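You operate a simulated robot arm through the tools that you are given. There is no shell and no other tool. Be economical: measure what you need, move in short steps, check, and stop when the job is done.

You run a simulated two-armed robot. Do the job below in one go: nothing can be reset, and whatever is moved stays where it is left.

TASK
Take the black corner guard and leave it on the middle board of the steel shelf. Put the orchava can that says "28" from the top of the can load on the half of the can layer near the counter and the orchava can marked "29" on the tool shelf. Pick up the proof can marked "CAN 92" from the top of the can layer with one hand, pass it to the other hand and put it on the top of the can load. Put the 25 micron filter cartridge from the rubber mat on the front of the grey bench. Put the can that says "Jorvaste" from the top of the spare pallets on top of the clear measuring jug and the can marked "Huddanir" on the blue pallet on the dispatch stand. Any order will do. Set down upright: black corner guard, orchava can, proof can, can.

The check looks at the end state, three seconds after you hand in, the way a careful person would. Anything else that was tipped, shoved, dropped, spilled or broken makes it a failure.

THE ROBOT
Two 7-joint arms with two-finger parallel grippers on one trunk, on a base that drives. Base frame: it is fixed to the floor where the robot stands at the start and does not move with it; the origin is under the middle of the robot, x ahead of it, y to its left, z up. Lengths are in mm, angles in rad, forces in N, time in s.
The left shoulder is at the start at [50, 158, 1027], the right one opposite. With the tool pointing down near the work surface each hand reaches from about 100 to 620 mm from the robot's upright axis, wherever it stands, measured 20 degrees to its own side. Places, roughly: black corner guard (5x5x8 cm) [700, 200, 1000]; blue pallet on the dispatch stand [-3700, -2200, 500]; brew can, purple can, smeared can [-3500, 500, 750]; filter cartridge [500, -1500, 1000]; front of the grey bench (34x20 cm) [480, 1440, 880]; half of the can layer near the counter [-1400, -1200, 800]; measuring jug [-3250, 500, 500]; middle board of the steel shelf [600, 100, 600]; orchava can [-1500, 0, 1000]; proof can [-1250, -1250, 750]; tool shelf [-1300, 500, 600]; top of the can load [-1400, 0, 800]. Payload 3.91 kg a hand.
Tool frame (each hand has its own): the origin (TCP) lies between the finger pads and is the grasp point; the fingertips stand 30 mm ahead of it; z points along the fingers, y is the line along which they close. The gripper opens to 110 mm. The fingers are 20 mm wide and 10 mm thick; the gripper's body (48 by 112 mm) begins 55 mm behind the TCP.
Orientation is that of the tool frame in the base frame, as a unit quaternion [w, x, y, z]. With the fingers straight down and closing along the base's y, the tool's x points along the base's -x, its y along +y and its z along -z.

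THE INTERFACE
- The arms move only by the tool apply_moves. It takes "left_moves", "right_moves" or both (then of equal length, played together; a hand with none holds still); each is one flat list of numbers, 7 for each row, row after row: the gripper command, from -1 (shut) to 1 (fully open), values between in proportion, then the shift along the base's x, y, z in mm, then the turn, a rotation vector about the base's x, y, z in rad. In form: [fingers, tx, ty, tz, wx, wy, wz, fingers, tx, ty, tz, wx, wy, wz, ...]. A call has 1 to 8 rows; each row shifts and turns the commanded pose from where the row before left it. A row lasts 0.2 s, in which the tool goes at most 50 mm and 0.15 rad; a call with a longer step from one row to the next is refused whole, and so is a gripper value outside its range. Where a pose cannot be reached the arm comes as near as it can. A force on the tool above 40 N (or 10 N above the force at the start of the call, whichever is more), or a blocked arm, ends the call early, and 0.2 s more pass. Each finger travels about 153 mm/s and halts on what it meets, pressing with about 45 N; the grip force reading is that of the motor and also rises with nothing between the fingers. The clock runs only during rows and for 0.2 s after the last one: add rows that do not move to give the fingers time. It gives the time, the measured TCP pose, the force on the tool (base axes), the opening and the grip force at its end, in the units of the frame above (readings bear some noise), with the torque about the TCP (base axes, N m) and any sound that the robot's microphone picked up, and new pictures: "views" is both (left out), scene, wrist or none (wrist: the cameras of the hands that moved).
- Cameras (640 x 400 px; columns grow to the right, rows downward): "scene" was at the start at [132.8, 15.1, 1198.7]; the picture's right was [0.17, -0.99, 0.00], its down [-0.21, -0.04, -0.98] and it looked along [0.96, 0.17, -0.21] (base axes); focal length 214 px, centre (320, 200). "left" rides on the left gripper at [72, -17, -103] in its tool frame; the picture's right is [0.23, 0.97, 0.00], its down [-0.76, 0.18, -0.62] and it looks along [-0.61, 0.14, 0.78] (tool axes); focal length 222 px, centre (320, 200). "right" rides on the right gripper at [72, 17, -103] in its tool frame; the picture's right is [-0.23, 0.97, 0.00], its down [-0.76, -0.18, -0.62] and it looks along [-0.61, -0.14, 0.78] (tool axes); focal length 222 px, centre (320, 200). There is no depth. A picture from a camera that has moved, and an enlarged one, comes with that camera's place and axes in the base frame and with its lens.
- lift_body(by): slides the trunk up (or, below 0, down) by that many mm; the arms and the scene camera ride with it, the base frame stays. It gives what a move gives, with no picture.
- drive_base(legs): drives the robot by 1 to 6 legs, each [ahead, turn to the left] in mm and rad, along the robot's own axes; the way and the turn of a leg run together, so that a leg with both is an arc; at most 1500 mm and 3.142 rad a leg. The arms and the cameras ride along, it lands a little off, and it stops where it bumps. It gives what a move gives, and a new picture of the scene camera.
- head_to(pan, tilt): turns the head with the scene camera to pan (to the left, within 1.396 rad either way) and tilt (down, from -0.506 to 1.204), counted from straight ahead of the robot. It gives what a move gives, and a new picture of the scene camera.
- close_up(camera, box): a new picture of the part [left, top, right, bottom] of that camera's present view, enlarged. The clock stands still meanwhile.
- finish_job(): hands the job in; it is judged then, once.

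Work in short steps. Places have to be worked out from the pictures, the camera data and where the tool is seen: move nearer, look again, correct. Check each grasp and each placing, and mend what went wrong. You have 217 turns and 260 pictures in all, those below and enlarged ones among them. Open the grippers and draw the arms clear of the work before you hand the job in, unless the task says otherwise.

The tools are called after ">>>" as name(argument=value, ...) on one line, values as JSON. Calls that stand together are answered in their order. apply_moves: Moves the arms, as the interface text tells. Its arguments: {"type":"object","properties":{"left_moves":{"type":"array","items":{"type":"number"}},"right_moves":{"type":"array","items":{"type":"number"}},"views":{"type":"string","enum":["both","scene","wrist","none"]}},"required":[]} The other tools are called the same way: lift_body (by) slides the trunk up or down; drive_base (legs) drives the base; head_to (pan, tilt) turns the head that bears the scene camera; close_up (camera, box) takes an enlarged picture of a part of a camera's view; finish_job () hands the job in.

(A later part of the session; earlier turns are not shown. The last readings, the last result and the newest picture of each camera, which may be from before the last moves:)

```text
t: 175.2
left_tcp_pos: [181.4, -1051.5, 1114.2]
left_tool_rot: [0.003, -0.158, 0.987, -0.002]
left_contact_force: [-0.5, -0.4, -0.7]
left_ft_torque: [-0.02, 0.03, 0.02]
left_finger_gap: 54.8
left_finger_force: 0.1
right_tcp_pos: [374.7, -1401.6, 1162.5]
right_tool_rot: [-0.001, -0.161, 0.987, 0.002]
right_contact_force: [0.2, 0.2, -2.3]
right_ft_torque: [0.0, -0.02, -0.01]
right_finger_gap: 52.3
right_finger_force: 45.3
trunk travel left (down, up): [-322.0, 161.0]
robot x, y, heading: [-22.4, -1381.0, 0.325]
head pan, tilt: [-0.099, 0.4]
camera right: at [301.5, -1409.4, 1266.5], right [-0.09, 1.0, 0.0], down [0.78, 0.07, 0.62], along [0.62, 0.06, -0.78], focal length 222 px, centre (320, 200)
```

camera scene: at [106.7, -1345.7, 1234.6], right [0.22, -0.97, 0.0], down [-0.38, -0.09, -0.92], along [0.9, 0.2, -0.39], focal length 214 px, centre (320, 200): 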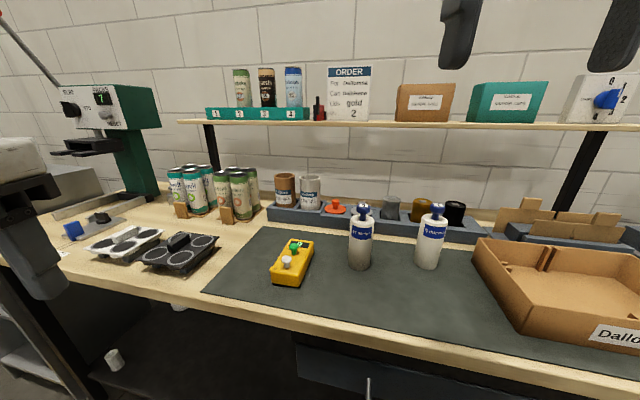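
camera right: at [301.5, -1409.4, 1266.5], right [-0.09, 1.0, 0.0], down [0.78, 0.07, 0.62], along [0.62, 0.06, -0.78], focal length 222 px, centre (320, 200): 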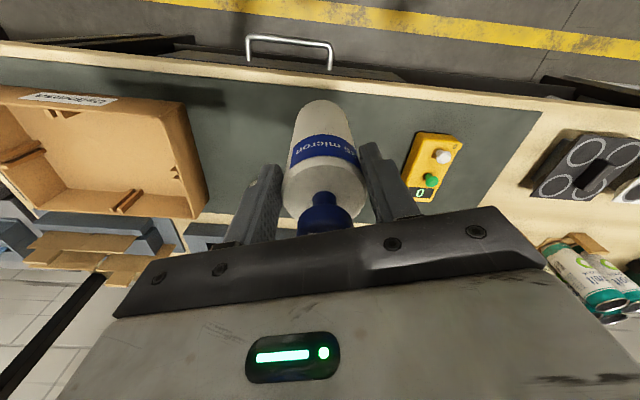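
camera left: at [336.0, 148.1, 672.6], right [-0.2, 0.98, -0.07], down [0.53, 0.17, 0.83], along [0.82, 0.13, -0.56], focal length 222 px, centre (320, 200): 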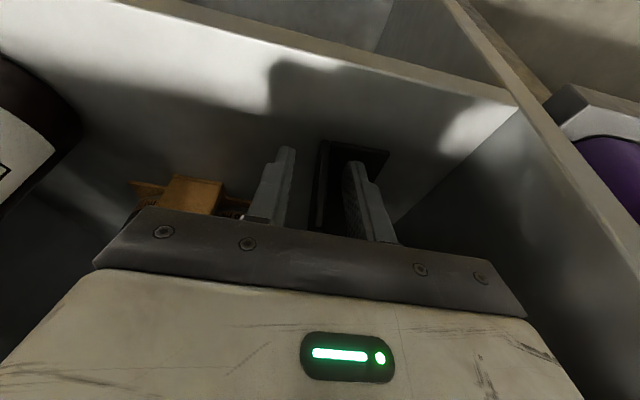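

Held. Now drive to the grey bench at the left end: back off, along the aisle, then face it.

>>> drive_base(legs=[[0, -0.325], [-450, 0], [0, 1.571], [1470, 0], [1440, 0], [0, -1.571]])

```text
t: 200.2
left_tcp_pos: [-232.3, 1763.8, 1112.9]
left_tool_rot: [0.004, -0.007, 1.0, -0.002]
left_contact_force: [0.3, 0.0, 0.4]
left_ft_torque: [0.0, 0.0, 0.03]
left_finger_gap: 55.1
left_finger_force: 0.0
right_tcp_pos: [-153.0, 1373.6, 1160.8]
right_tool_rot: [0.0, -0.009, 1.0, 0.001]
right_contact_force: [-0.7, -0.5, -1.4]
right_ft_torque: [0.01, 0.0, -0.02]
right_finger_gap: 51.8
right_finger_force: 45.2
trunk travel left (down, up): [-322.0, 161.0]
robot x, y, heading: [-524.8, 1513.6, 0.02]
head pan, tilt: [-0.099, 0.4]
camera scene: at [-391.9, 1506.9, 1234.5], right [-0.08, -1.0, 0.0], down [-0.39, 0.03, -0.92], along [0.92, -0.07, -0.39], focal length 214 px, centre (320, 200)
```

scene: 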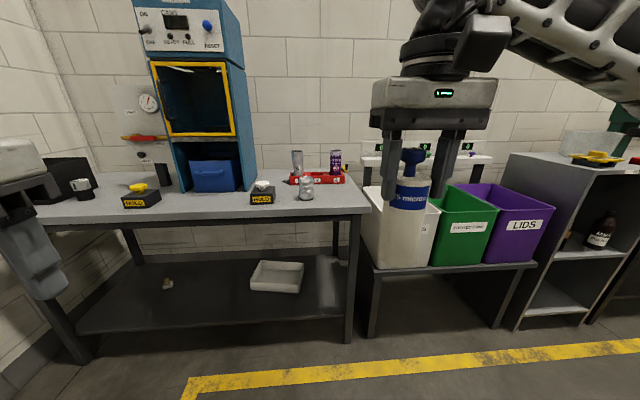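

I enlarge the bench's front to find a free spot.

>>> close_up(camera="scene", box=[100, 130, 380, 260])

```text
2.29 times, centred on (240, 195) of scene
camera zoom: at [-391.9, 1506.9, 1234.5], right [-0.08, -1.0, 0.0], down [-0.39, 0.03, -0.92], along [0.92, -0.07, -0.39], focal length 490 px, centre (503, 211)
```

zoom: 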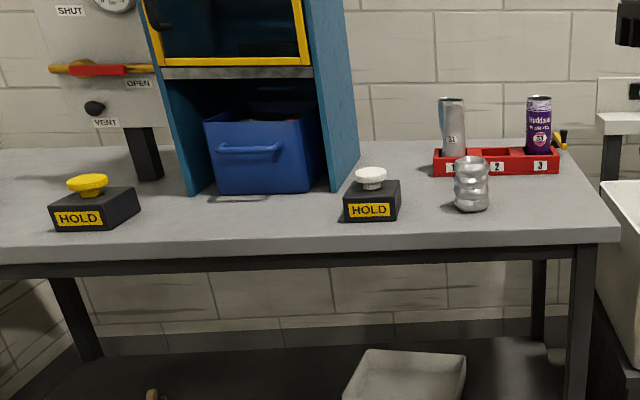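

Free place: about [440,1400] between the metal jigger (y≈1500) and the bench's right end. I drive 440 ahead and bring the right hand over it.

>>> drive_base(legs=[[440, -0.02]])

>>> apply_moves(right_moves=[-1, 40, 5, -15, 0, 0, 0, -1, 40, 5, -15, 0, 0, 0, -1, 40, 5, -15, 0, 0, 0, -1, 35, 5, -15, 0, 0, 0], views="both")

```text
t: 202.9
left_tcp_pos: [214.3, 1762.0, 1113.6]
left_tool_rot: [0.004, 0.004, 1.0, -0.003]
left_contact_force: [-0.4, 1.0, 0.0]
left_ft_torque: [0.02, -0.01, -0.01]
left_finger_gap: 55.0
left_finger_force: 0.2
right_tcp_pos: [284.4, 1368.6, 1161.8]
right_tool_rot: [-0.001, 0.002, 1.0, 0.001]
right_contact_force: [-0.1, 0.4, -1.1]
right_ft_torque: [0.0, 0.04, -0.02]
right_finger_gap: 51.4
right_finger_force: 45.2
trunk travel left (down, up): [-322.0, 161.0]
robot x, y, heading: [-81.4, 1516.1, -0.006]
head pan, tilt: [-0.099, 0.4]
camera scene: at [48.7, 1507.8, 1234.5], right [-0.1, -0.99, 0.0], down [-0.39, 0.04, -0.92], along [0.92, -0.09, -0.39], focal length 214 px, centre (320, 200)
```

scene: 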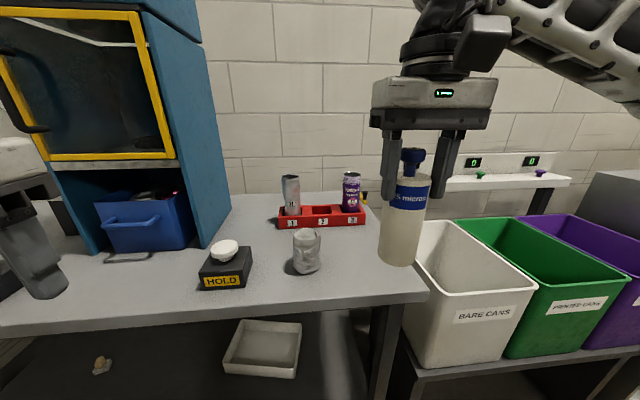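

```text
t: 203.9
left_tcp_pos: [214.1, 1761.8, 1114.3]
left_tool_rot: [0.004, 0.004, 1.0, -0.004]
left_contact_force: [0.1, 0.3, -0.6]
left_ft_torque: [0.01, -0.02, 0.0]
left_finger_gap: 55.0
left_finger_force: 0.1
right_tcp_pos: [439.6, 1388.3, 1101.0]
right_tool_rot: [0.0, 0.001, 1.0, 0.0]
right_contact_force: [0.5, 1.2, -1.4]
right_ft_torque: [0.0, 0.02, -0.03]
right_finger_gap: 51.7
right_finger_force: 44.8
trunk travel left (down, up): [-322.0, 161.0]
robot x, y, heading: [-81.7, 1519.0, -0.001]
head pan, tilt: [-0.099, 0.4]
camera scene: at [48.7, 1508.1, 1234.5], right [-0.1, -0.99, 0.0], down [-0.39, 0.04, -0.92], along [0.92, -0.09, -0.39], focal length 214 px, centre (320, 200)
camera right: at [368.2, 1405.9, 1206.0], right [0.23, 0.97, 0.0], down [0.76, -0.18, 0.62], along [0.61, -0.14, -0.78], focal length 222 px, centre (320, 200)
```

scene: 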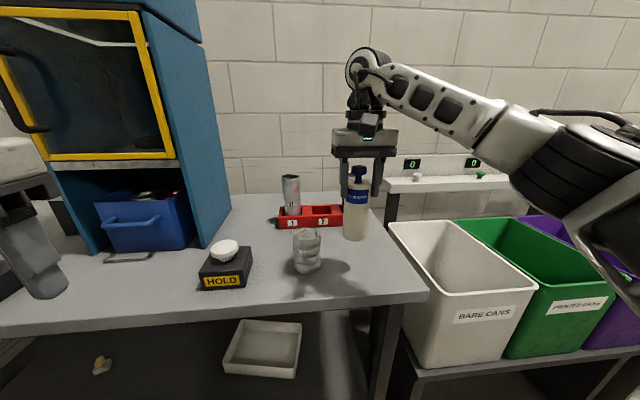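
right: 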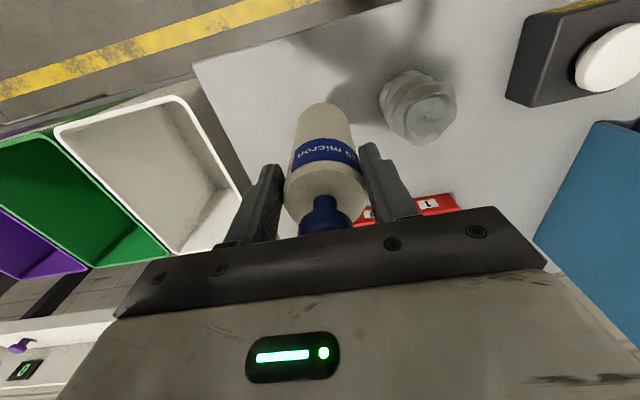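

The spot is clear. I lower: first to z≈1020, then slowly to contact.

>>> apply_moves(right_moves=[-1, 10, 5, -40, 0, 0, 0, -1, 0, 0, -40, 0, 0, 0, -1, 0, 0, -6, 0, 0, 0, -1, 0, 0, -4, 0, 0, 0, -1, 0, 0, -3, 0, 0, 0, -1, 0, 0, -2, 0, 0, 0], views="none")

```text
t: 205.3
left_tcp_pos: [212.2, 1761.5, 1115.2]
left_tool_rot: [0.003, 0.005, 1.0, -0.004]
left_contact_force: [-0.2, 0.1, 0.7]
left_ft_torque: [0.03, 0.0, 0.01]
left_finger_gap: 54.8
left_finger_force: 0.0
right_tcp_pos: [450.4, 1392.9, 1008.3]
right_tool_rot: [0.002, 0.001, 1.0, 0.001]
right_contact_force: [-0.1, -0.8, 6.1]
right_ft_torque: [-0.29, -0.22, -0.03]
right_finger_gap: 51.9
right_finger_force: 45.0
trunk travel left (down, up): [-322.0, 161.0]
robot x, y, heading: [-86.9, 1517.1, -0.005]
head pan, tilt: [-0.099, 0.4]
```

Contact at z≈1008. I open and lift the hand straight up.

>>> apply_moves(right_moves=[-1, 0, 0, -1, 0, 0, 0, 0.6, 0, 0, 0, 0, 0, 0, 0.6, 0, 0, 0, 0, 0, 0, 0.6, 0, 0, 25, 0, 0, 0, 0.6, 0, 0, 45, 0, 0, 0, 0.6, 0, 0, 45, 0, 0, 0, 0.6, -40, 0, 20, 0, 0, 0, 0.6, -45, -10, 20, 0, 0, 0], views="scene")

```text
refused: row 8 steps farther than a row can; nothing moved
```

>>> apply_moves(right_moves=[-1, 0, 0, -1, 0, 0, 0, 0.6, 0, 0, 0, 0, 0, 0, 0.6, 0, 0, 0, 0, 0, 0, 0.6, 0, 0, 25, 0, 0, 0, 0.6, 0, 0, 45, 0, 0, 0, 0.6, 0, 0, 45, 0, 0, 0, 0.6, -40, 0, 20, 0, 0, 0, 0.6, -40, -10, 10, 0, 0, 0], views="scene")

```text
t: 207.1
left_tcp_pos: [213.2, 1762.2, 1114.0]
left_tool_rot: [0.004, 0.004, 1.0, -0.002]
left_contact_force: [-0.4, -0.4, 0.3]
left_ft_torque: [-0.02, 0.03, 0.0]
left_finger_gap: 54.8
left_finger_force: 0.1
right_tcp_pos: [369.1, 1382.9, 1150.0]
right_tool_rot: [0.0, 0.0, 1.0, 0.001]
right_contact_force: [-0.5, 0.3, 0.5]
right_ft_torque: [0.0, -0.02, 0.02]
right_finger_gap: 88.1
right_finger_force: 0.0
trunk travel left (down, up): [-322.0, 161.0]
robot x, y, heading: [-83.0, 1517.8, -0.003]
head pan, tilt: [-0.099, 0.4]
camera scene: at [47.8, 1507.6, 1234.6], right [-0.1, -0.99, 0.0], down [-0.39, 0.04, -0.92], along [0.92, -0.09, -0.39], focal length 214 px, centre (320, 200)
```

scene: 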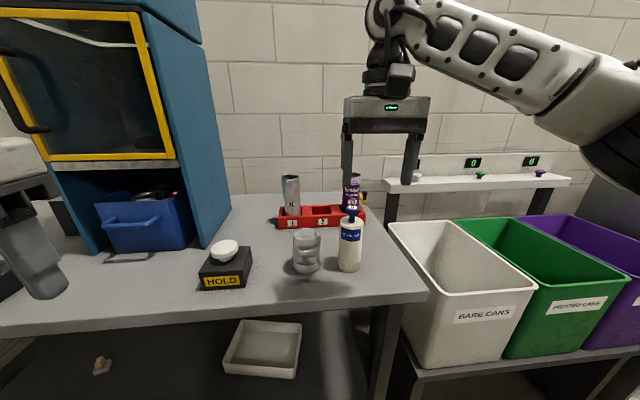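

The cartridge stands on the bench front. Next the can load near [−1450,0]: I back off, drive down the aisle and turn to face −x.

>>> drive_base(legs=[[-400, 0], [0, -1.571], [1450, 0], [0, -1.571]])

>>> head_to(pan=0, tilt=0.45)

```text
t: 224.2
left_tcp_pos: [-747.8, -214.7, 1114.2]
left_tool_rot: [-0.003, 1.0, 0.004, -0.003]
left_contact_force: [0.0, -0.4, -0.7]
left_ft_torque: [0.02, 0.0, 0.01]
left_finger_gap: 54.9
left_finger_force: 0.1
right_tcp_pos: [-910.5, 161.8, 1150.1]
right_tool_rot: [0.0, 1.0, 0.008, 0.0]
right_contact_force: [-0.6, -0.5, -0.8]
right_ft_torque: [-0.01, 0.0, 0.01]
right_finger_gap: 87.7
right_finger_force: 0.0
trunk travel left (down, up): [-322.0, 161.0]
robot x, y, heading: [-456.1, 36.5, -3.126]
head pan, tilt: [-0.099, 0.4]
camera scene: at [-585.2, 40.4, 1234.5], right [0.08, 1.0, 0.0], down [0.39, -0.03, -0.92], along [-0.92, 0.08, -0.39], focal length 214 px, centre (320, 200)
```

scene: 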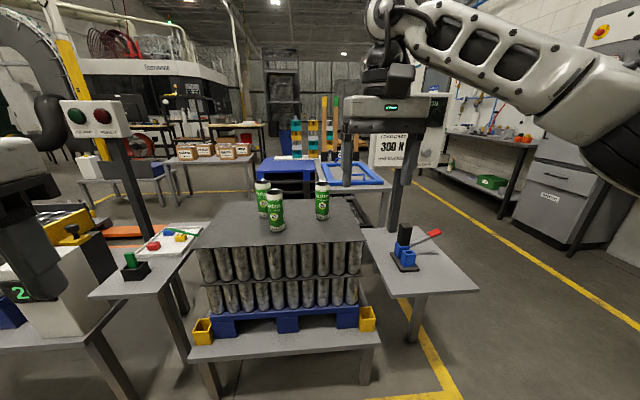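

```text
t: 224.9
left_tcp_pos: [-748.2, -214.5, 1113.6]
left_tool_rot: [-0.004, 1.0, 0.005, -0.004]
left_contact_force: [0.1, -0.4, 0.0]
left_ft_torque: [0.0, 0.0, -0.01]
left_finger_gap: 55.0
left_finger_force: 0.1
right_tcp_pos: [-912.0, 161.3, 1150.2]
right_tool_rot: [0.001, 1.0, 0.008, -0.001]
right_contact_force: [-0.3, -0.3, -0.4]
right_ft_torque: [-0.01, 0.0, -0.04]
right_finger_gap: 88.2
right_finger_force: 0.0
trunk travel left (down, up): [-322.0, 161.0]
robot x, y, heading: [-456.0, 30.8, -3.127]
head pan, tilt: [0.0, 0.45]
camera scene: at [-584.8, 31.2, 1229.9], right [-0.01, 1.0, 0.0], down [0.43, 0.01, -0.9], along [-0.9, -0.01, -0.44], focal length 214 px, centre (320, 200)
```

scene: 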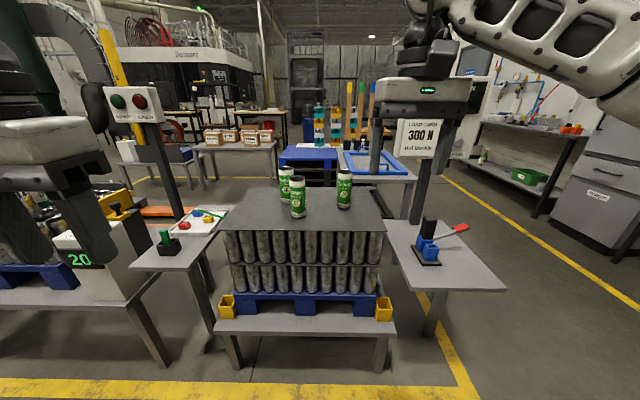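

Three green cans stand on the load's top sheet. I enlarge them to read the marks.

>>> close_up(camera="scene", box=[260, 150, 380, 230])

```text
5.00 times, centred on (320, 190) of scene
camera zoom: at [-584.8, 31.2, 1229.9], right [-0.01, 1.0, 0.0], down [0.43, 0.01, -0.9], along [-0.9, -0.01, -0.44], focal length 1072 px, centre (320, 250)
```

zoom: 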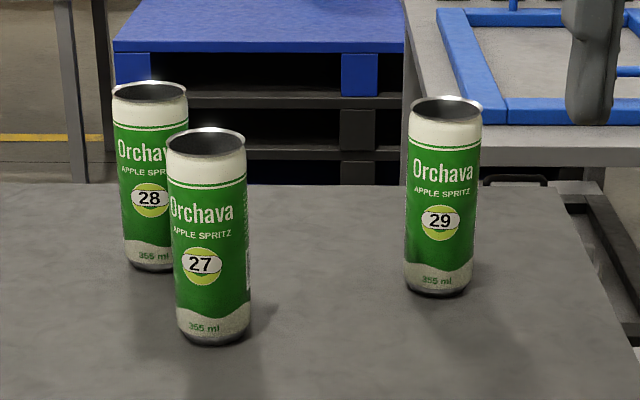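

Can 28 ≈[−1432,−125], 29 ≈[−1392,124], 27 ≈[−1312,−60], sheet z≈800, can top ≈960. The left hand can take 28 and the right hand 29. I drive 390 nearer and look with both wrists.

>>> drive_base(legs=[[390, -0.015]])

>>> apply_moves(left_moves=[0.7, -40, 15, -10, 0, 0, 0, 0.7, -40, 15, -10, 0, 0, 0, 0.7, -40, 15, -10, 0, 0, 0, 0.7, -40, 15, -10, 0, 0, 0], right_moves=[0.7, 0, -5, -20, 0, 0, 0, 0.7, 0, -5, -20, 0, 0, 0, 0.7, 0, -5, -20, 0, 0, 0, 0.7, 0, -5, -20, 0, 0, 0], views="wrist")

```text
t: 227.3
left_tcp_pos: [-1137.6, -213.0, 1113.7]
left_tool_rot: [-0.003, 1.0, -0.001, -0.003]
left_contact_force: [0.5, 0.0, -0.3]
left_ft_torque: [-0.01, -0.01, 0.01]
left_finger_gap: 54.8
left_finger_force: 0.1
right_tcp_pos: [-1297.9, 162.6, 1149.7]
right_tool_rot: [0.001, 1.0, 0.002, 0.001]
right_contact_force: [-0.2, -0.6, -0.2]
right_ft_torque: [0.01, -0.03, -0.02]
right_finger_gap: 88.0
right_finger_force: 0.0
trunk travel left (down, up): [-322.0, 161.0]
robot x, y, heading: [-835.0, 29.8, -3.14]
head pan, tilt: [0.0, 0.45]
camera scene: at [-971.5, 29.0, 1229.8], right [0.0, 1.0, 0.0], down [0.44, 0.0, -0.9], along [-0.9, 0.0, -0.44], focal length 214 px, centre (320, 200)
```

scene: 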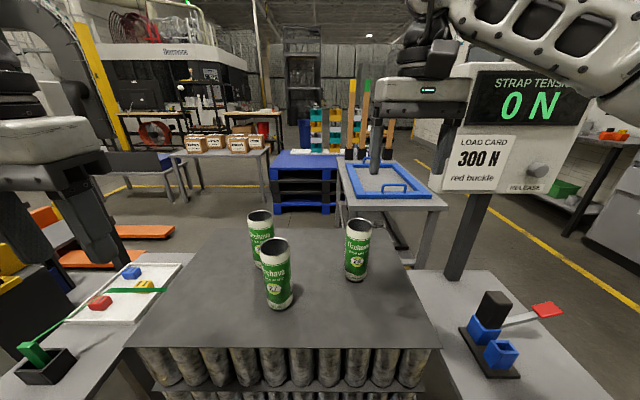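

```text
t: 228.3
left_tcp_pos: [-1298.6, -152.2, 1072.4]
left_tool_rot: [-0.003, 1.0, -0.001, -0.004]
left_contact_force: [-0.4, 0.2, -0.2]
left_ft_torque: [0.02, 0.01, -0.04]
left_finger_gap: 93.5
left_finger_force: 0.2
right_tcp_pos: [-1297.1, 142.5, 1070.1]
right_tool_rot: [0.002, 1.0, 0.001, 0.001]
right_contact_force: [0.2, 0.3, 0.5]
right_ft_torque: [-0.01, 0.04, 0.01]
right_finger_gap: 93.7
right_finger_force: 0.0
trunk travel left (down, up): [-322.0, 161.0]
robot x, y, heading: [-845.3, 29.1, -3.136]
head pan, tilt: [0.0, 0.45]
camera right: at [-1224.0, 126.7, 1174.0], right [-0.22, -0.97, 0.0], down [-0.76, 0.18, 0.62], along [-0.61, 0.14, -0.78], focal length 222 px, centre (320, 200)
camera left: at [-1226.1, -137.2, 1176.4], right [0.23, -0.97, -0.01], down [-0.76, -0.18, 0.63], along [-0.61, -0.14, -0.78], focal length 222 px, centre (320, 200)
```

right: 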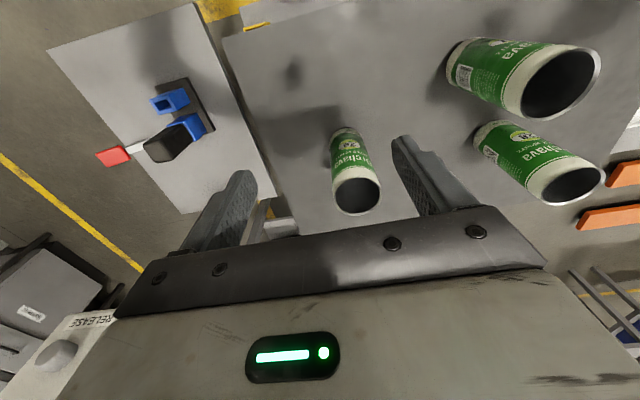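
left: 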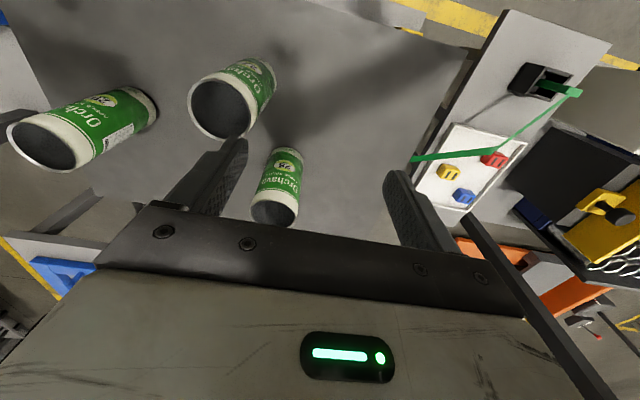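

Can 29 ≈[−1403,120], can 28 ≈[−1435,−120], tops ≈954. I bring both hands above their cans at z≈1010 and check.

>>> apply_moves(left_moves=[0.7, -34, 8, -15, 0, 0, 0, 0.7, -34, 8, -15, 0, 0, 0, 0.7, -34, 8, -15, 0, 0, 0, 0.7, -34, 8, -15, 0, 0, 0], right_moves=[0.7, -26, -6, -15, 0, 0, 0, 0.7, -26, -6, -15, 0, 0, 0, 0.7, -27, -6, -15, 0, 0, 0, 0.7, -27, -5, -15, 0, 0, 0], views="wrist")

```text
t: 229.3
left_tcp_pos: [-1434.6, -124.6, 1013.3]
left_tool_rot: [-0.003, 1.0, -0.002, -0.004]
left_contact_force: [-0.4, -0.7, 0.6]
left_ft_torque: [0.01, -0.02, 0.03]
left_finger_gap: 93.7
left_finger_force: 0.1
right_tcp_pos: [-1402.6, 120.5, 1009.2]
right_tool_rot: [0.002, 1.0, 0.002, 0.0]
right_contact_force: [-0.2, 0.9, -0.4]
right_ft_torque: [0.01, -0.02, -0.02]
right_finger_gap: 93.6
right_finger_force: 0.1
trunk travel left (down, up): [-322.0, 161.0]
robot x, y, heading: [-839.6, 31.4, -3.137]
head pan, tilt: [0.0, 0.45]
camera right: at [-1329.1, 104.0, 1112.4], right [-0.22, -0.97, 0.0], down [-0.76, 0.18, 0.62], along [-0.61, 0.14, -0.78], focal length 222 px, centre (320, 200)
camera left: at [-1361.0, -107.1, 1117.7], right [0.22, -0.97, -0.01], down [-0.76, -0.18, 0.63], along [-0.61, -0.13, -0.78], focal length 222 px, centre (320, 200)
```

right: 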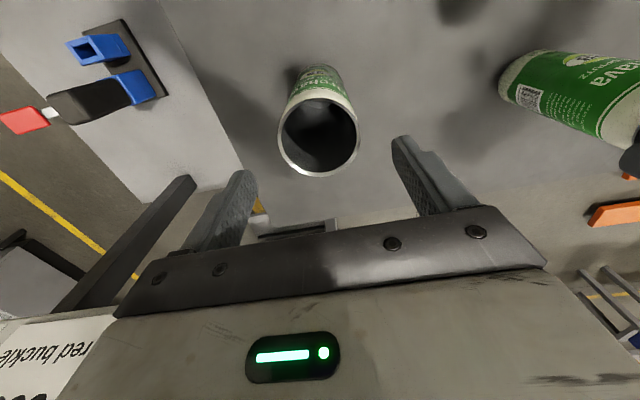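
left: 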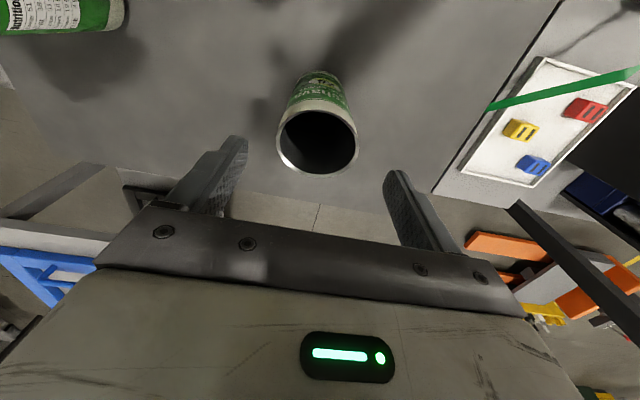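

Both nearly centred. Small corrections, lower to z≈930 and close both.

>>> apply_moves(left_moves=[0.7, 3, 4, -41, 0, 0, 0, 0.7, 0, 0, -42, 0, 0, 0, -1, 0, 0, 0, 0, 0, 0, -1, 0, 0, 0, 0, 0, 0], right_moves=[0.7, 6, -1, -40, 0, 0, 0, 0.7, 0, 0, -39, 0, 0, 0, -1, 0, 0, 0, 0, 0, 0, -1, 0, 0, 0, 0, 0, 0], views="none")

>>> apply_moves(left_moves=[-1, 0, 0, 30, 0, 0, 0, -1, 0, 0, 45, 0, 0, 0, -1, 0, 0, 45, 0, 0, 0, -1, 20, 0, 30, 0, 0, 0, -1, 40, -5, 0, 0, 0, 0], right_moves=[-1, 0, 0, 30, 0, 0, 0, -1, 0, 0, 45, 0, 0, 0, -1, 0, 0, 45, 0, 0, 0, -1, 20, 0, 30, 0, 0, 0, -1, 40, 5, 0, 0, 0, 0], views="scene")

```text
t: 230.3
left_tcp_pos: [-1429.4, -119.5, 930.1]
left_tool_rot: [-0.003, 1.0, 0.0, -0.004]
left_contact_force: [0.5, 0.3, 0.8]
left_ft_torque: [0.04, 0.0, 0.0]
left_finger_gap: 59.9
left_finger_force: 44.7
right_tcp_pos: [-1396.1, 119.8, 930.1]
right_tool_rot: [0.001, 1.0, 0.002, 0.001]
right_contact_force: [-0.8, -0.3, 0.1]
right_ft_torque: [-0.01, -0.02, -0.03]
right_finger_gap: 56.0
right_finger_force: 45.1
trunk travel left (down, up): [-322.0, 161.0]
robot x, y, heading: [-839.1, 30.3, -3.133]
head pan, tilt: [0.0, 0.45]
```

```text
t: 231.5
left_tcp_pos: [-1367.0, -122.6, 1080.6]
left_tool_rot: [-0.003, 1.0, -0.001, -0.004]
left_contact_force: [0.1, 0.0, 0.2]
left_ft_torque: [0.03, 0.0, 0.0]
left_finger_gap: 59.6
left_finger_force: 45.5
right_tcp_pos: [-1335.8, 125.0, 1080.9]
right_tool_rot: [0.0, 1.0, 0.002, -0.001]
right_contact_force: [0.1, 0.8, -0.8]
right_ft_torque: [0.06, 0.03, 0.01]
right_finger_gap: 56.0
right_finger_force: 45.1
trunk travel left (down, up): [-322.0, 161.0]
robot x, y, heading: [-838.9, 32.8, -3.139]
head pan, tilt: [0.0, 0.45]
camera scene: at [-970.6, 28.9, 1230.0], right [0.0, 1.0, 0.0], down [0.43, 0.0, -0.9], along [-0.9, 0.0, -0.43], focal length 214 px, centre (320, 200)
```

scene: 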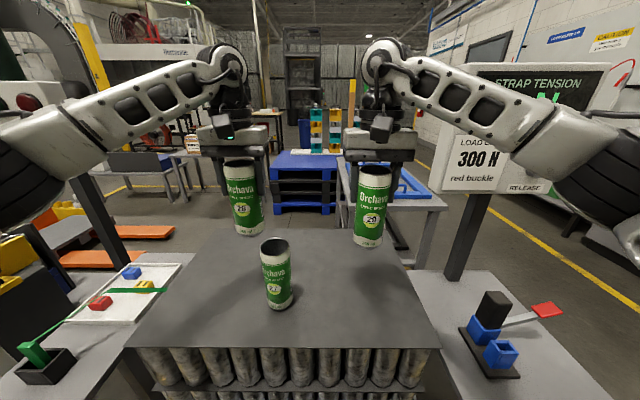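

Both cans are held. Next, can 29 to the tool shelf on my right (z≈600). I back 200, turn right 0.4, forward 200, then lower the trunk and look.

>>> drive_base(legs=[[-200, 0], [0, -0.4], [200, 0]])

>>> head_to(pan=-0.45, tilt=0.75)

```text
t: 235.5
left_tcp_pos: [-1370.0, 169.1, 1078.9]
left_tool_rot: [-0.004, 0.98, -0.199, -0.002]
left_contact_force: [-0.4, 0.3, -1.2]
left_ft_torque: [0.04, 0.0, 0.0]
left_finger_gap: 59.7
left_finger_force: 45.6
right_tcp_pos: [-1245.2, 386.9, 1080.0]
right_tool_rot: [0.001, 0.981, -0.196, 0.0]
right_contact_force: [-0.8, 0.2, -0.2]
right_ft_torque: [0.0, -0.02, 0.04]
right_finger_gap: 55.9
right_finger_force: 45.4
trunk travel left (down, up): [-322.0, 161.0]
robot x, y, heading: [-824.0, 106.5, 2.745]
head pan, tilt: [0.0, 0.45]
camera scene: at [-945.6, 158.0, 1229.8], right [0.39, 0.92, 0.0], down [0.4, -0.17, -0.9], along [-0.83, 0.35, -0.44], focal length 214 px, centre (320, 200)
```

scene: 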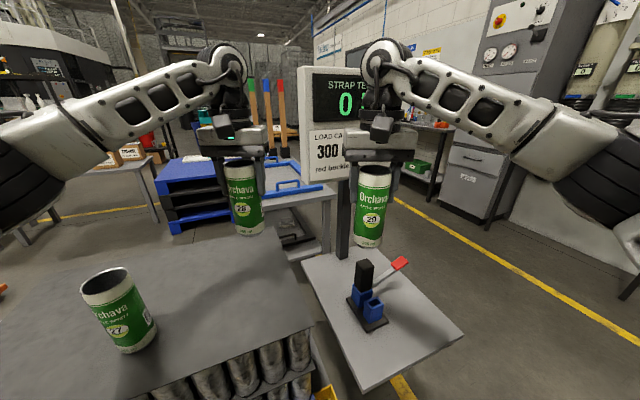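

```text
t: 236.4
left_tcp_pos: [-1370.9, 170.4, 1079.9]
left_tool_rot: [-0.004, 0.98, -0.2, -0.003]
left_contact_force: [-0.5, 0.6, -0.2]
left_ft_torque: [0.0, 0.01, -0.01]
left_finger_gap: 59.8
left_finger_force: 45.1
right_tcp_pos: [-1244.3, 387.1, 1079.2]
right_tool_rot: [0.001, 0.981, -0.196, -0.001]
right_contact_force: [0.1, -0.5, 0.5]
right_ft_torque: [0.0, 0.01, 0.0]
right_finger_gap: 56.0
right_finger_force: 45.1
trunk travel left (down, up): [-322.0, 161.0]
robot x, y, heading: [-825.2, 107.6, 2.747]
head pan, tilt: [-0.45, 0.75]
camera scene: at [-915.3, 184.4, 1203.5], right [0.75, 0.66, 0.0], down [0.45, -0.51, -0.73], along [-0.49, 0.55, -0.68], focal length 214 px, centre (320, 200)
```

scene: 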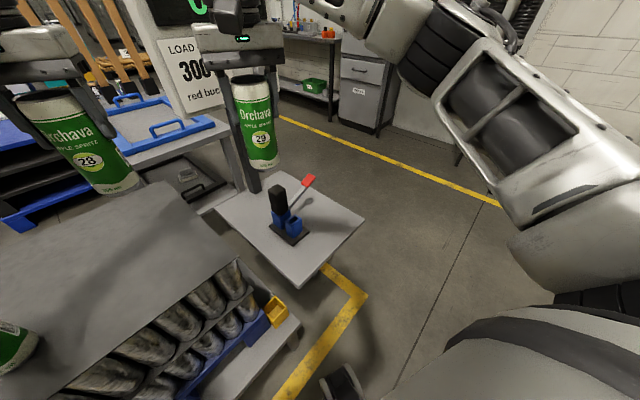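

Free front strip of the tool shelf: about x −1250…−1145, y 360–670, top z≈595. I aim for [−1192,450]. I shift the right hand there and raise the left hand before lowering the trunk 200.

>>> apply_moves(left_moves=[-1, 0, 0, 35, 0, 0, 0, -1, 0, 0, 35, 0, 0, 0, -1, 0, 0, 35, 0, 0, 0, -1, 0, 0, 25, 0, 0, 0], right_moves=[-1, 13, 16, 0, 0, 0, 0, -1, 13, 16, 0, 0, 0, 0, -1, 13, 16, 0, 0, 0, 0, -1, 13, 15, 0, 0, 0, 0], views="none")

>>> lift_body(by=-200)

>>> close_up(camera="right", box=[0, 0, 640, 400])

```text
t: 237.4
left_tcp_pos: [-1371.9, 171.5, 1211.5]
left_tool_rot: [-0.004, 0.98, -0.2, -0.004]
left_contact_force: [-0.1, -0.1, 0.0]
left_ft_torque: [-0.01, 0.02, 0.02]
left_finger_gap: 59.5
left_finger_force: 45.1
right_tcp_pos: [-1192.3, 451.5, 1081.6]
right_tool_rot: [0.002, 0.98, -0.197, -0.001]
right_contact_force: [1.1, 0.0, -0.2]
right_ft_torque: [-0.01, 0.0, 0.03]
right_finger_gap: 56.0
right_finger_force: 45.3
trunk travel left (down, up): [-322.0, 161.0]
robot x, y, heading: [-820.4, 109.3, 2.748]
head pan, tilt: [-0.45, 0.75]
```

```text
t: 239.6
left_tcp_pos: [-1372.3, 169.6, 1010.7]
left_tool_rot: [-0.004, 0.98, -0.199, -0.003]
left_contact_force: [0.2, -0.3, -0.8]
left_ft_torque: [0.02, 0.0, -0.01]
left_finger_gap: 59.7
left_finger_force: 45.0
right_tcp_pos: [-1193.5, 451.1, 880.9]
right_tool_rot: [0.001, 0.981, -0.196, -0.001]
right_contact_force: [0.2, 0.0, 0.8]
right_ft_torque: [0.02, 0.0, 0.01]
right_finger_gap: 55.9
right_finger_force: 45.0
trunk travel left (down, up): [-122.0, 361.0]
robot x, y, heading: [-823.2, 110.2, 2.751]
head pan, tilt: [-0.45, 0.75]
```

```text
1.00 times, centred on (320, 200) of right (not enlarged: the box is as wide or as high as the picture)
camera zoom: at [-1132.1, 407.1, 986.0], right [-0.58, -0.81, 0.0], down [-0.63, 0.46, 0.62], along [-0.51, 0.36, -0.78], focal length 222 px, centre (320, 200)
```

zoom: 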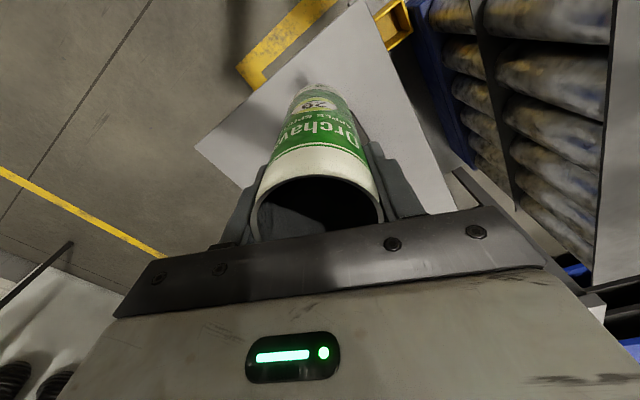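

The edge is at x≈−1145; I shift 8 mm inward and lower towards z≈735.

>>> apply_moves(right_moves=[-1, -8, 0, -40, 0, 0, 0, -1, 0, 0, -45, 0, 0, 0, -1, 0, 0, -45, 0, 0, 0, -1, 0, 0, -15, 0, 0, 0, -1, 0, 0, -5, 0, 0, 0, -1, 0, 0, -4, 0, 0, 0], views="scene")

```text
t: 240.9
left_tcp_pos: [-1370.6, 171.7, 1010.2]
left_tool_rot: [-0.004, 0.98, -0.199, -0.004]
left_contact_force: [0.2, -0.3, -0.4]
left_ft_torque: [-0.02, 0.0, -0.04]
left_finger_gap: 59.6
left_finger_force: 45.1
right_tcp_pos: [-1202.5, 450.1, 738.3]
right_tool_rot: [0.002, 0.981, -0.196, -0.008]
right_contact_force: [6.2, -1.9, 15.3]
right_ft_torque: [-0.09, -0.87, 0.02]
right_finger_gap: 55.9
right_finger_force: 45.0
trunk travel left (down, up): [-122.0, 361.0]
robot x, y, heading: [-820.9, 109.0, 2.742]
head pan, tilt: [-0.45, 0.75]
stopped in row 6 (right hand): the force on the tool passed its limit at 41 N (the readings are from after the stop); the commanded pose is now the measured one
camera scene: at [-914.1, 183.9, 1003.5], right [0.75, 0.66, 0.0], down [0.45, -0.51, -0.73], along [-0.49, 0.55, -0.68], focal length 214 px, centre (320, 200)
```

scene: 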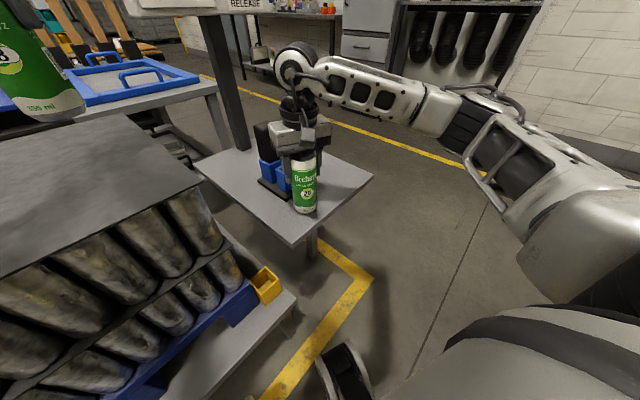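

Contact at z≈738. I check the can against the blue device before releasing.

>>> close_up(camera="scene", box=[240, 100, 380, 250])

```text
2.67 times, centred on (310, 175) of scene
camera zoom: at [-914.1, 183.9, 1003.5], right [0.75, 0.66, 0.0], down [0.45, -0.51, -0.73], along [-0.49, 0.55, -0.68], focal length 572 px, centre (347, 267)
```

zoom: 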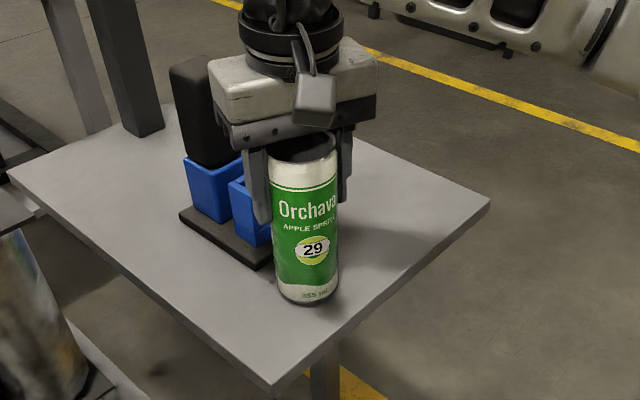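

The left finger would be tight against the blue holder. I lift slightly, shift the can 70 mm along +y into free space, and set it down there.

>>> apply_moves(right_moves=[-1, 0, 5, 20, 0, 0, 0, -1, 4, 35, 0, 0, 0, 0, -1, 4, 35, 0, 0, 0, 0, -1, 0, 0, -12, 0, 0, 0, -1, 0, 0, -4, 0, 0, 0, -1, 0, 0, -3, 0, 0, 0], views="none")

>>> close_up(camera="scene", box=[240, 100, 380, 250])

```text
t: 242.3
left_tcp_pos: [-1371.9, 170.9, 1011.9]
left_tool_rot: [-0.004, 0.98, -0.199, -0.003]
left_contact_force: [-0.1, 0.1, 0.1]
left_ft_torque: [-0.02, 0.02, 0.01]
left_finger_gap: 59.7
left_finger_force: 45.0
right_tcp_pos: [-1194.5, 527.5, 738.4]
right_tool_rot: [0.002, 0.981, -0.196, -0.009]
right_contact_force: [2.1, 0.4, 7.9]
right_ft_torque: [0.09, -0.31, -0.01]
right_finger_gap: 56.0
right_finger_force: 44.8
trunk travel left (down, up): [-122.0, 361.0]
robot x, y, heading: [-822.8, 105.3, 2.746]
head pan, tilt: [-0.45, 0.75]
```

```text
2.67 times, centred on (310, 175) of scene
camera zoom: at [-914.7, 184.2, 1003.7], right [0.75, 0.66, 0.0], down [0.45, -0.51, -0.73], along [-0.49, 0.55, -0.68], focal length 572 px, centre (347, 267)
```

zoom: 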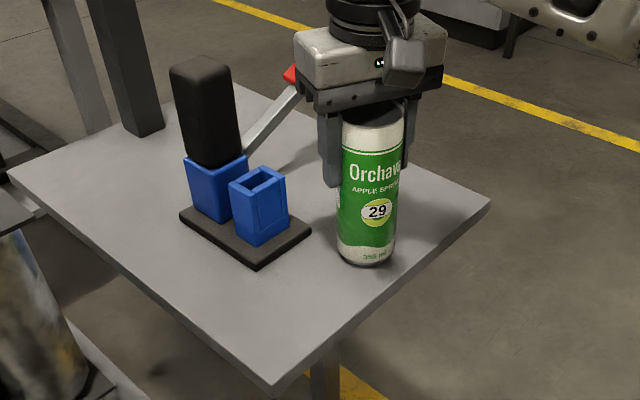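

Clear now, light contact 8 N. I open moderately and lift straight up.

>>> apply_moves(right_moves=[0.45, 0, 0, 0, 0, 0, 0, 0.45, 0, 0, 0, 0, 0, 0, 0.45, 0, 0, 25, 0, 0, 0, 0.45, 0, 0, 45, 0, 0, 0, 0.45, 0, 0, 45, 0, 0, 0, 0.45, 30, 0, 35, 0, 0, 0, 0.45, 40, -10, 20, 0, 0, 0], views="scene")

```text
t: 243.9
left_tcp_pos: [-1371.8, 170.5, 1009.8]
left_tool_rot: [-0.005, 0.98, -0.199, -0.003]
left_contact_force: [0.4, -0.3, 0.1]
left_ft_torque: [0.02, 0.0, 0.0]
left_finger_gap: 59.7
left_finger_force: 45.3
right_tcp_pos: [-1123.6, 515.2, 908.7]
right_tool_rot: [0.002, 0.98, -0.197, -0.008]
right_contact_force: [-1.5, 0.1, 0.2]
right_ft_torque: [-0.01, -0.03, 0.01]
right_finger_gap: 79.9
right_finger_force: 0.2
trunk travel left (down, up): [-122.0, 361.0]
robot x, y, heading: [-822.5, 108.4, 2.747]
head pan, tilt: [-0.45, 0.75]
camera scene: at [-915.1, 184.5, 1003.4], right [0.75, 0.66, 0.0], down [0.45, -0.51, -0.73], along [-0.48, 0.55, -0.68], focal length 214 px, centre (320, 200)
```

scene: 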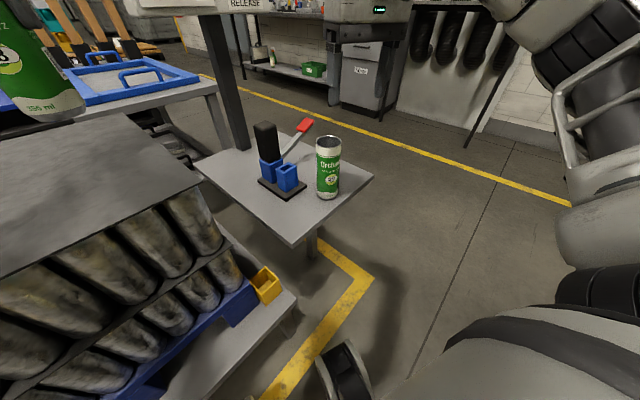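

Can 29 stands on the tool shelf. Now to the can layer near [−1400,−1200] with can 28 in the left hand: raise the trunk, back off, drive down the aisle, face −x.

>>> lift_body(by=170)

>>> drive_base(legs=[[-380, 0], [0, 1.966], [1180, 0], [0, -1.571]])

>>> head_to(pan=0, tilt=0.5)

```text
t: 245.8
left_tcp_pos: [-1372.0, 171.1, 1180.0]
left_tool_rot: [-0.005, 0.98, -0.199, -0.004]
left_contact_force: [0.7, 0.0, 0.7]
left_ft_torque: [-0.02, 0.01, -0.03]
left_finger_gap: 59.7
left_finger_force: 45.3
right_tcp_pos: [-1122.7, 515.7, 1077.8]
right_tool_rot: [0.002, 0.98, -0.197, -0.007]
right_contact_force: [-0.2, -0.5, 0.5]
right_ft_torque: [0.01, -0.02, 0.01]
right_finger_gap: 80.0
right_finger_force: 0.1
trunk travel left (down, up): [-292.0, 191.0]
robot x, y, heading: [-824.1, 108.3, 2.742]
head pan, tilt: [-0.45, 0.75]
```

```text
t: 262.3
left_tcp_pos: [-1034.6, -1322.2, 1180.5]
left_tool_rot: [-0.004, 1.0, -0.03, -0.004]
left_contact_force: [0.1, 0.0, 0.4]
left_ft_torque: [0.02, -0.03, -0.01]
left_finger_gap: 60.5
left_finger_force: 45.1
right_tcp_pos: [-916.0, -913.9, 1076.8]
right_tool_rot: [0.004, 1.0, -0.028, -0.007]
right_contact_force: [-0.2, -1.0, -0.1]
right_ft_torque: [0.0, 0.04, -0.03]
right_finger_gap: 79.9
right_finger_force: 0.0
trunk travel left (down, up): [-292.0, 191.0]
robot x, y, heading: [-495.3, -1198.9, 3.087]
head pan, tilt: [-0.45, 0.75]
camera scene: at [-608.6, -1156.0, 1173.4], right [0.48, 0.88, 0.0], down [0.6, -0.33, -0.73], along [-0.64, 0.35, -0.68], focal length 214 px, centre (320, 200)
```

scene: 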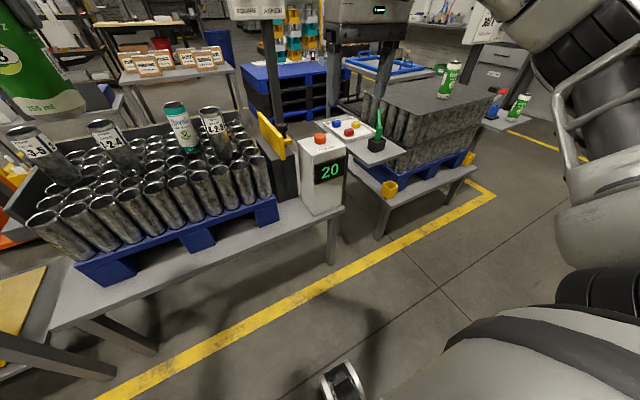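

```text
t: 263.2
left_tcp_pos: [-1034.4, -1321.5, 1181.3]
left_tool_rot: [-0.004, 1.0, -0.029, -0.004]
left_contact_force: [0.2, 0.2, 0.7]
left_ft_torque: [0.02, -0.02, 0.03]
left_finger_gap: 60.6
left_finger_force: 44.6
right_tcp_pos: [-915.6, -914.3, 1077.6]
right_tool_rot: [0.003, 1.0, -0.027, -0.007]
right_contact_force: [-0.3, -1.0, 0.1]
right_ft_torque: [-0.01, 0.01, -0.04]
right_finger_gap: 80.2
right_finger_force: 0.0
trunk travel left (down, up): [-292.0, 191.0]
robot x, y, heading: [-498.6, -1196.6, 3.087]
head pan, tilt: [0.0, 0.499]
camera scene: at [-626.9, -1191.2, 1195.4], right [0.05, 1.0, 0.0], down [0.48, -0.03, -0.88], along [-0.88, 0.05, -0.48], focal length 214 px, centre (320, 200)
```

scene: 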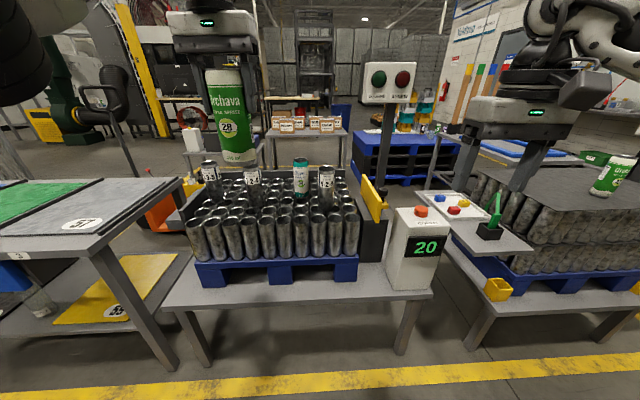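

The can layer has four cans on top; the "counter" is the box showing 20 on the right, so the target half is the right one. I enlarge.

>>> close_up(camera="scene", box=[170, 140, 430, 300])

```text
2.46 times, centred on (300, 220) of scene
camera zoom: at [-626.9, -1191.2, 1195.4], right [0.05, 1.0, 0.0], down [0.48, -0.03, -0.88], along [-0.88, 0.05, -0.48], focal length 528 px, centre (369, 151)
```

zoom: 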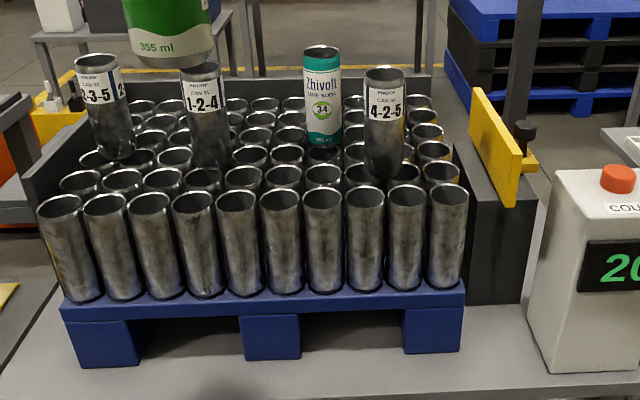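

I enlarge the proof labels.

>>> close_up(camera="scene", box=[195, 150, 275, 200])

>>> close_up(camera="scene", box=[290, 150, 370, 200])

```text
8.00 times, centred on (235, 175) of scene
camera zoom: at [-626.9, -1191.2, 1195.4], right [0.05, 1.0, 0.0], down [0.48, -0.03, -0.88], along [-0.88, 0.05, -0.48], focal length 1716 px, centre (1000, 400)
```

zoom: 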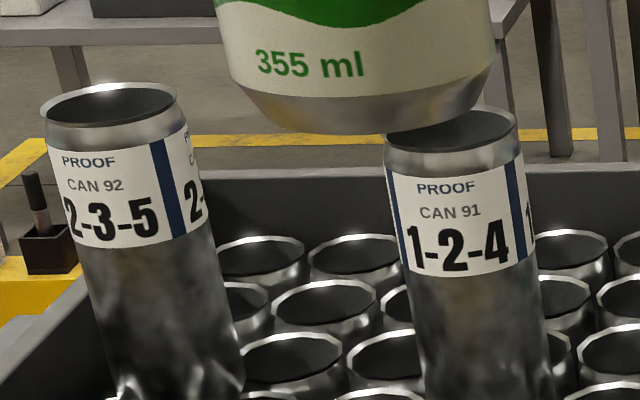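

```text
8.00 times, centred on (330, 175) of scene
camera zoom: at [-626.9, -1191.2, 1195.4], right [0.05, 1.0, 0.0], down [0.48, -0.03, -0.88], along [-0.88, 0.05, -0.48], focal length 1716 px, centre (240, 400)
```

zoom: 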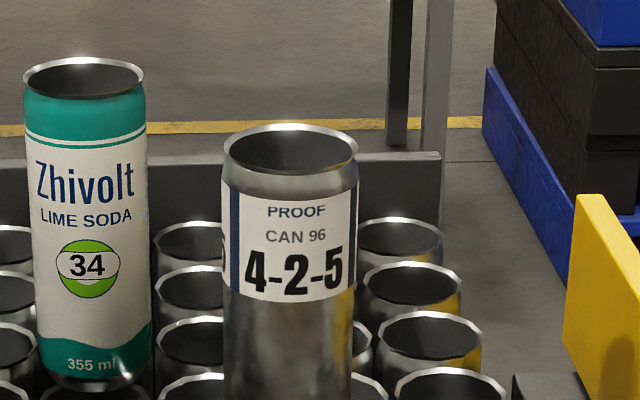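

CAN 92 is the leftmost (~[−1352,−1536]). Layer rims z≈800, front row x≈−1224; a clear spot for can 28 in the counter half: about [−1265,−1235]. I shift the robot to about (−785,−1090).

>>> drive_base(legs=[[0, -0.302], [300, 0], [0, 0.352]])

>>> close_up(camera="left", box=[0, 0, 640, 400])

```text
t: 267.3
left_tcp_pos: [-1307.3, -1240.1, 1181.1]
left_tool_rot: [-0.004, 1.0, -0.008, -0.005]
left_contact_force: [-0.1, 0.1, -0.6]
left_ft_torque: [0.0, -0.04, -0.02]
left_finger_gap: 60.5
left_finger_force: 44.5
right_tcp_pos: [-1208.4, -826.7, 1077.7]
right_tool_rot: [0.003, 1.0, -0.005, -0.008]
right_contact_force: [0.2, -0.4, 0.4]
right_ft_torque: [-0.03, 0.01, 0.0]
right_finger_gap: 79.7
right_finger_force: 0.0
trunk travel left (down, up): [-292.0, 191.0]
robot x, y, heading: [-775.6, -1092.9, 3.129]
head pan, tilt: [0.0, 0.499]
camera scene: at [-906.6, -1091.8, 1195.4], right [0.01, 1.0, 0.0], down [0.48, 0.0, -0.88], along [-0.88, 0.01, -0.48], focal length 214 px, centre (320, 200)
```

scene: 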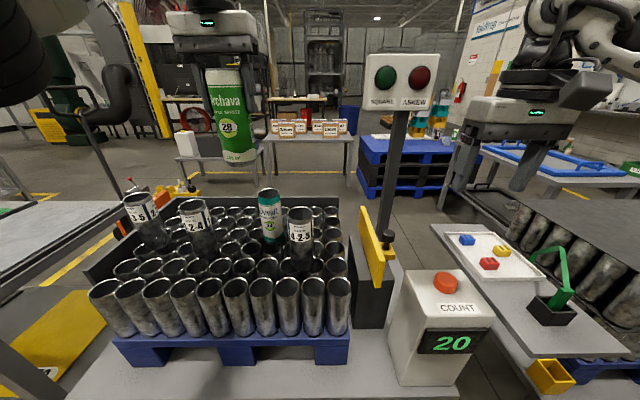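

```text
1.00 times, centred on (320, 200) of left (not enlarged: the box is as wide or as high as the picture)
camera zoom: at [-1234.1, -1224.9, 1284.2], right [0.21, -0.98, -0.01], down [-0.76, -0.17, 0.63], along [-0.62, -0.13, -0.78], focal length 222 px, centre (320, 200)
```

zoom: 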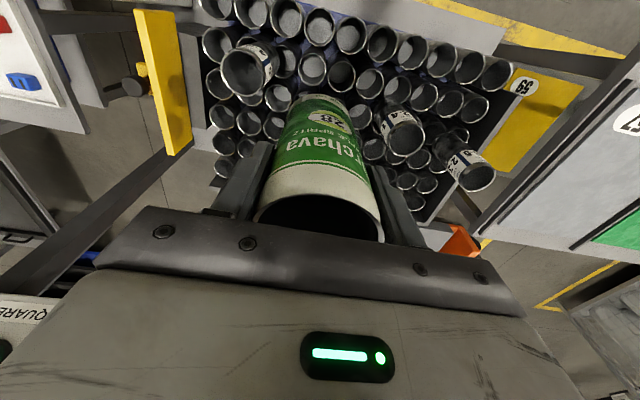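

The spot is consistent in both views (CAN 96 ≈[−1295,−1136], Zhivolt ≈[−1392,−1229]). I move can 28 over [−1265,−1237] and down to about 30 mm above the rims.

>>> apply_moves(left_moves=[-1, 14, 1, -45, 0, 0, 0, -1, 14, 1, -45, 0, 0, 0, -1, 14, 1, -45, 0, 0, 0, -1, 0, 0, -45, 0, 0, 0, -1, 0, 0, -40, 0, 0, 0], views="scene")

>>> close_up(camera="scene", box=[180, 180, 360, 310])

```text
t: 268.5
left_tcp_pos: [-1265.8, -1237.4, 960.7]
left_tool_rot: [-0.003, 1.0, -0.007, -0.005]
left_contact_force: [-0.7, 0.2, 0.2]
left_ft_torque: [-0.02, 0.0, 0.02]
left_finger_gap: 60.1
left_finger_force: 45.3
right_tcp_pos: [-1207.1, -828.0, 1078.4]
right_tool_rot: [0.003, 1.0, -0.006, -0.007]
right_contact_force: [-0.4, -0.1, 0.0]
right_ft_torque: [-0.01, 0.0, 0.03]
right_finger_gap: 79.8
right_finger_force: 0.1
trunk travel left (down, up): [-292.0, 191.0]
robot x, y, heading: [-775.6, -1094.3, 3.131]
head pan, tilt: [0.0, 0.499]
camera scene: at [-906.8, -1091.5, 1195.4], right [0.01, 1.0, 0.0], down [0.48, 0.0, -0.88], along [-0.88, 0.01, -0.48], focal length 214 px, centre (320, 200)
```

scene: 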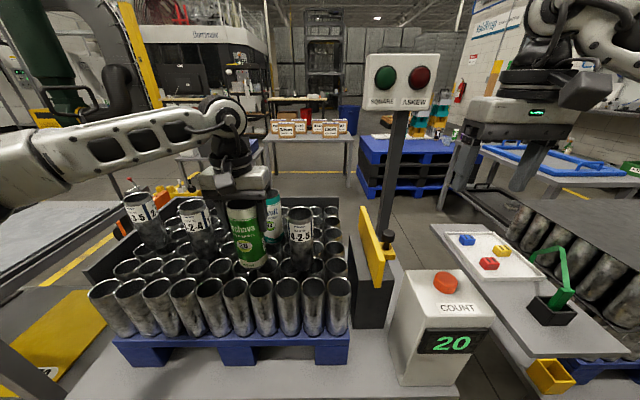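

```text
3.08 times, centred on (270, 245) of scene
camera zoom: at [-906.8, -1091.5, 1195.4], right [0.01, 1.0, 0.0], down [0.48, 0.0, -0.88], along [-0.88, 0.01, -0.48], focal length 660 px, centre (474, 62)
```

zoom: 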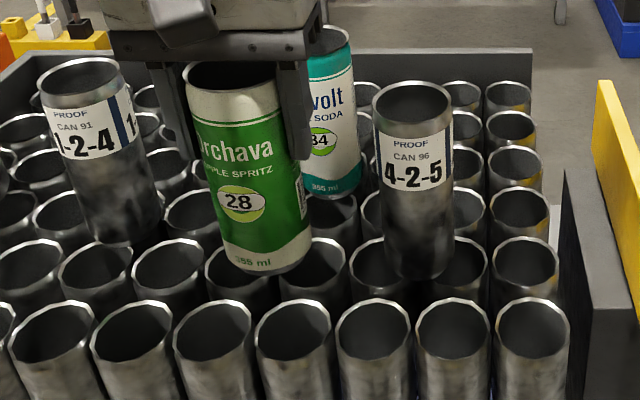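

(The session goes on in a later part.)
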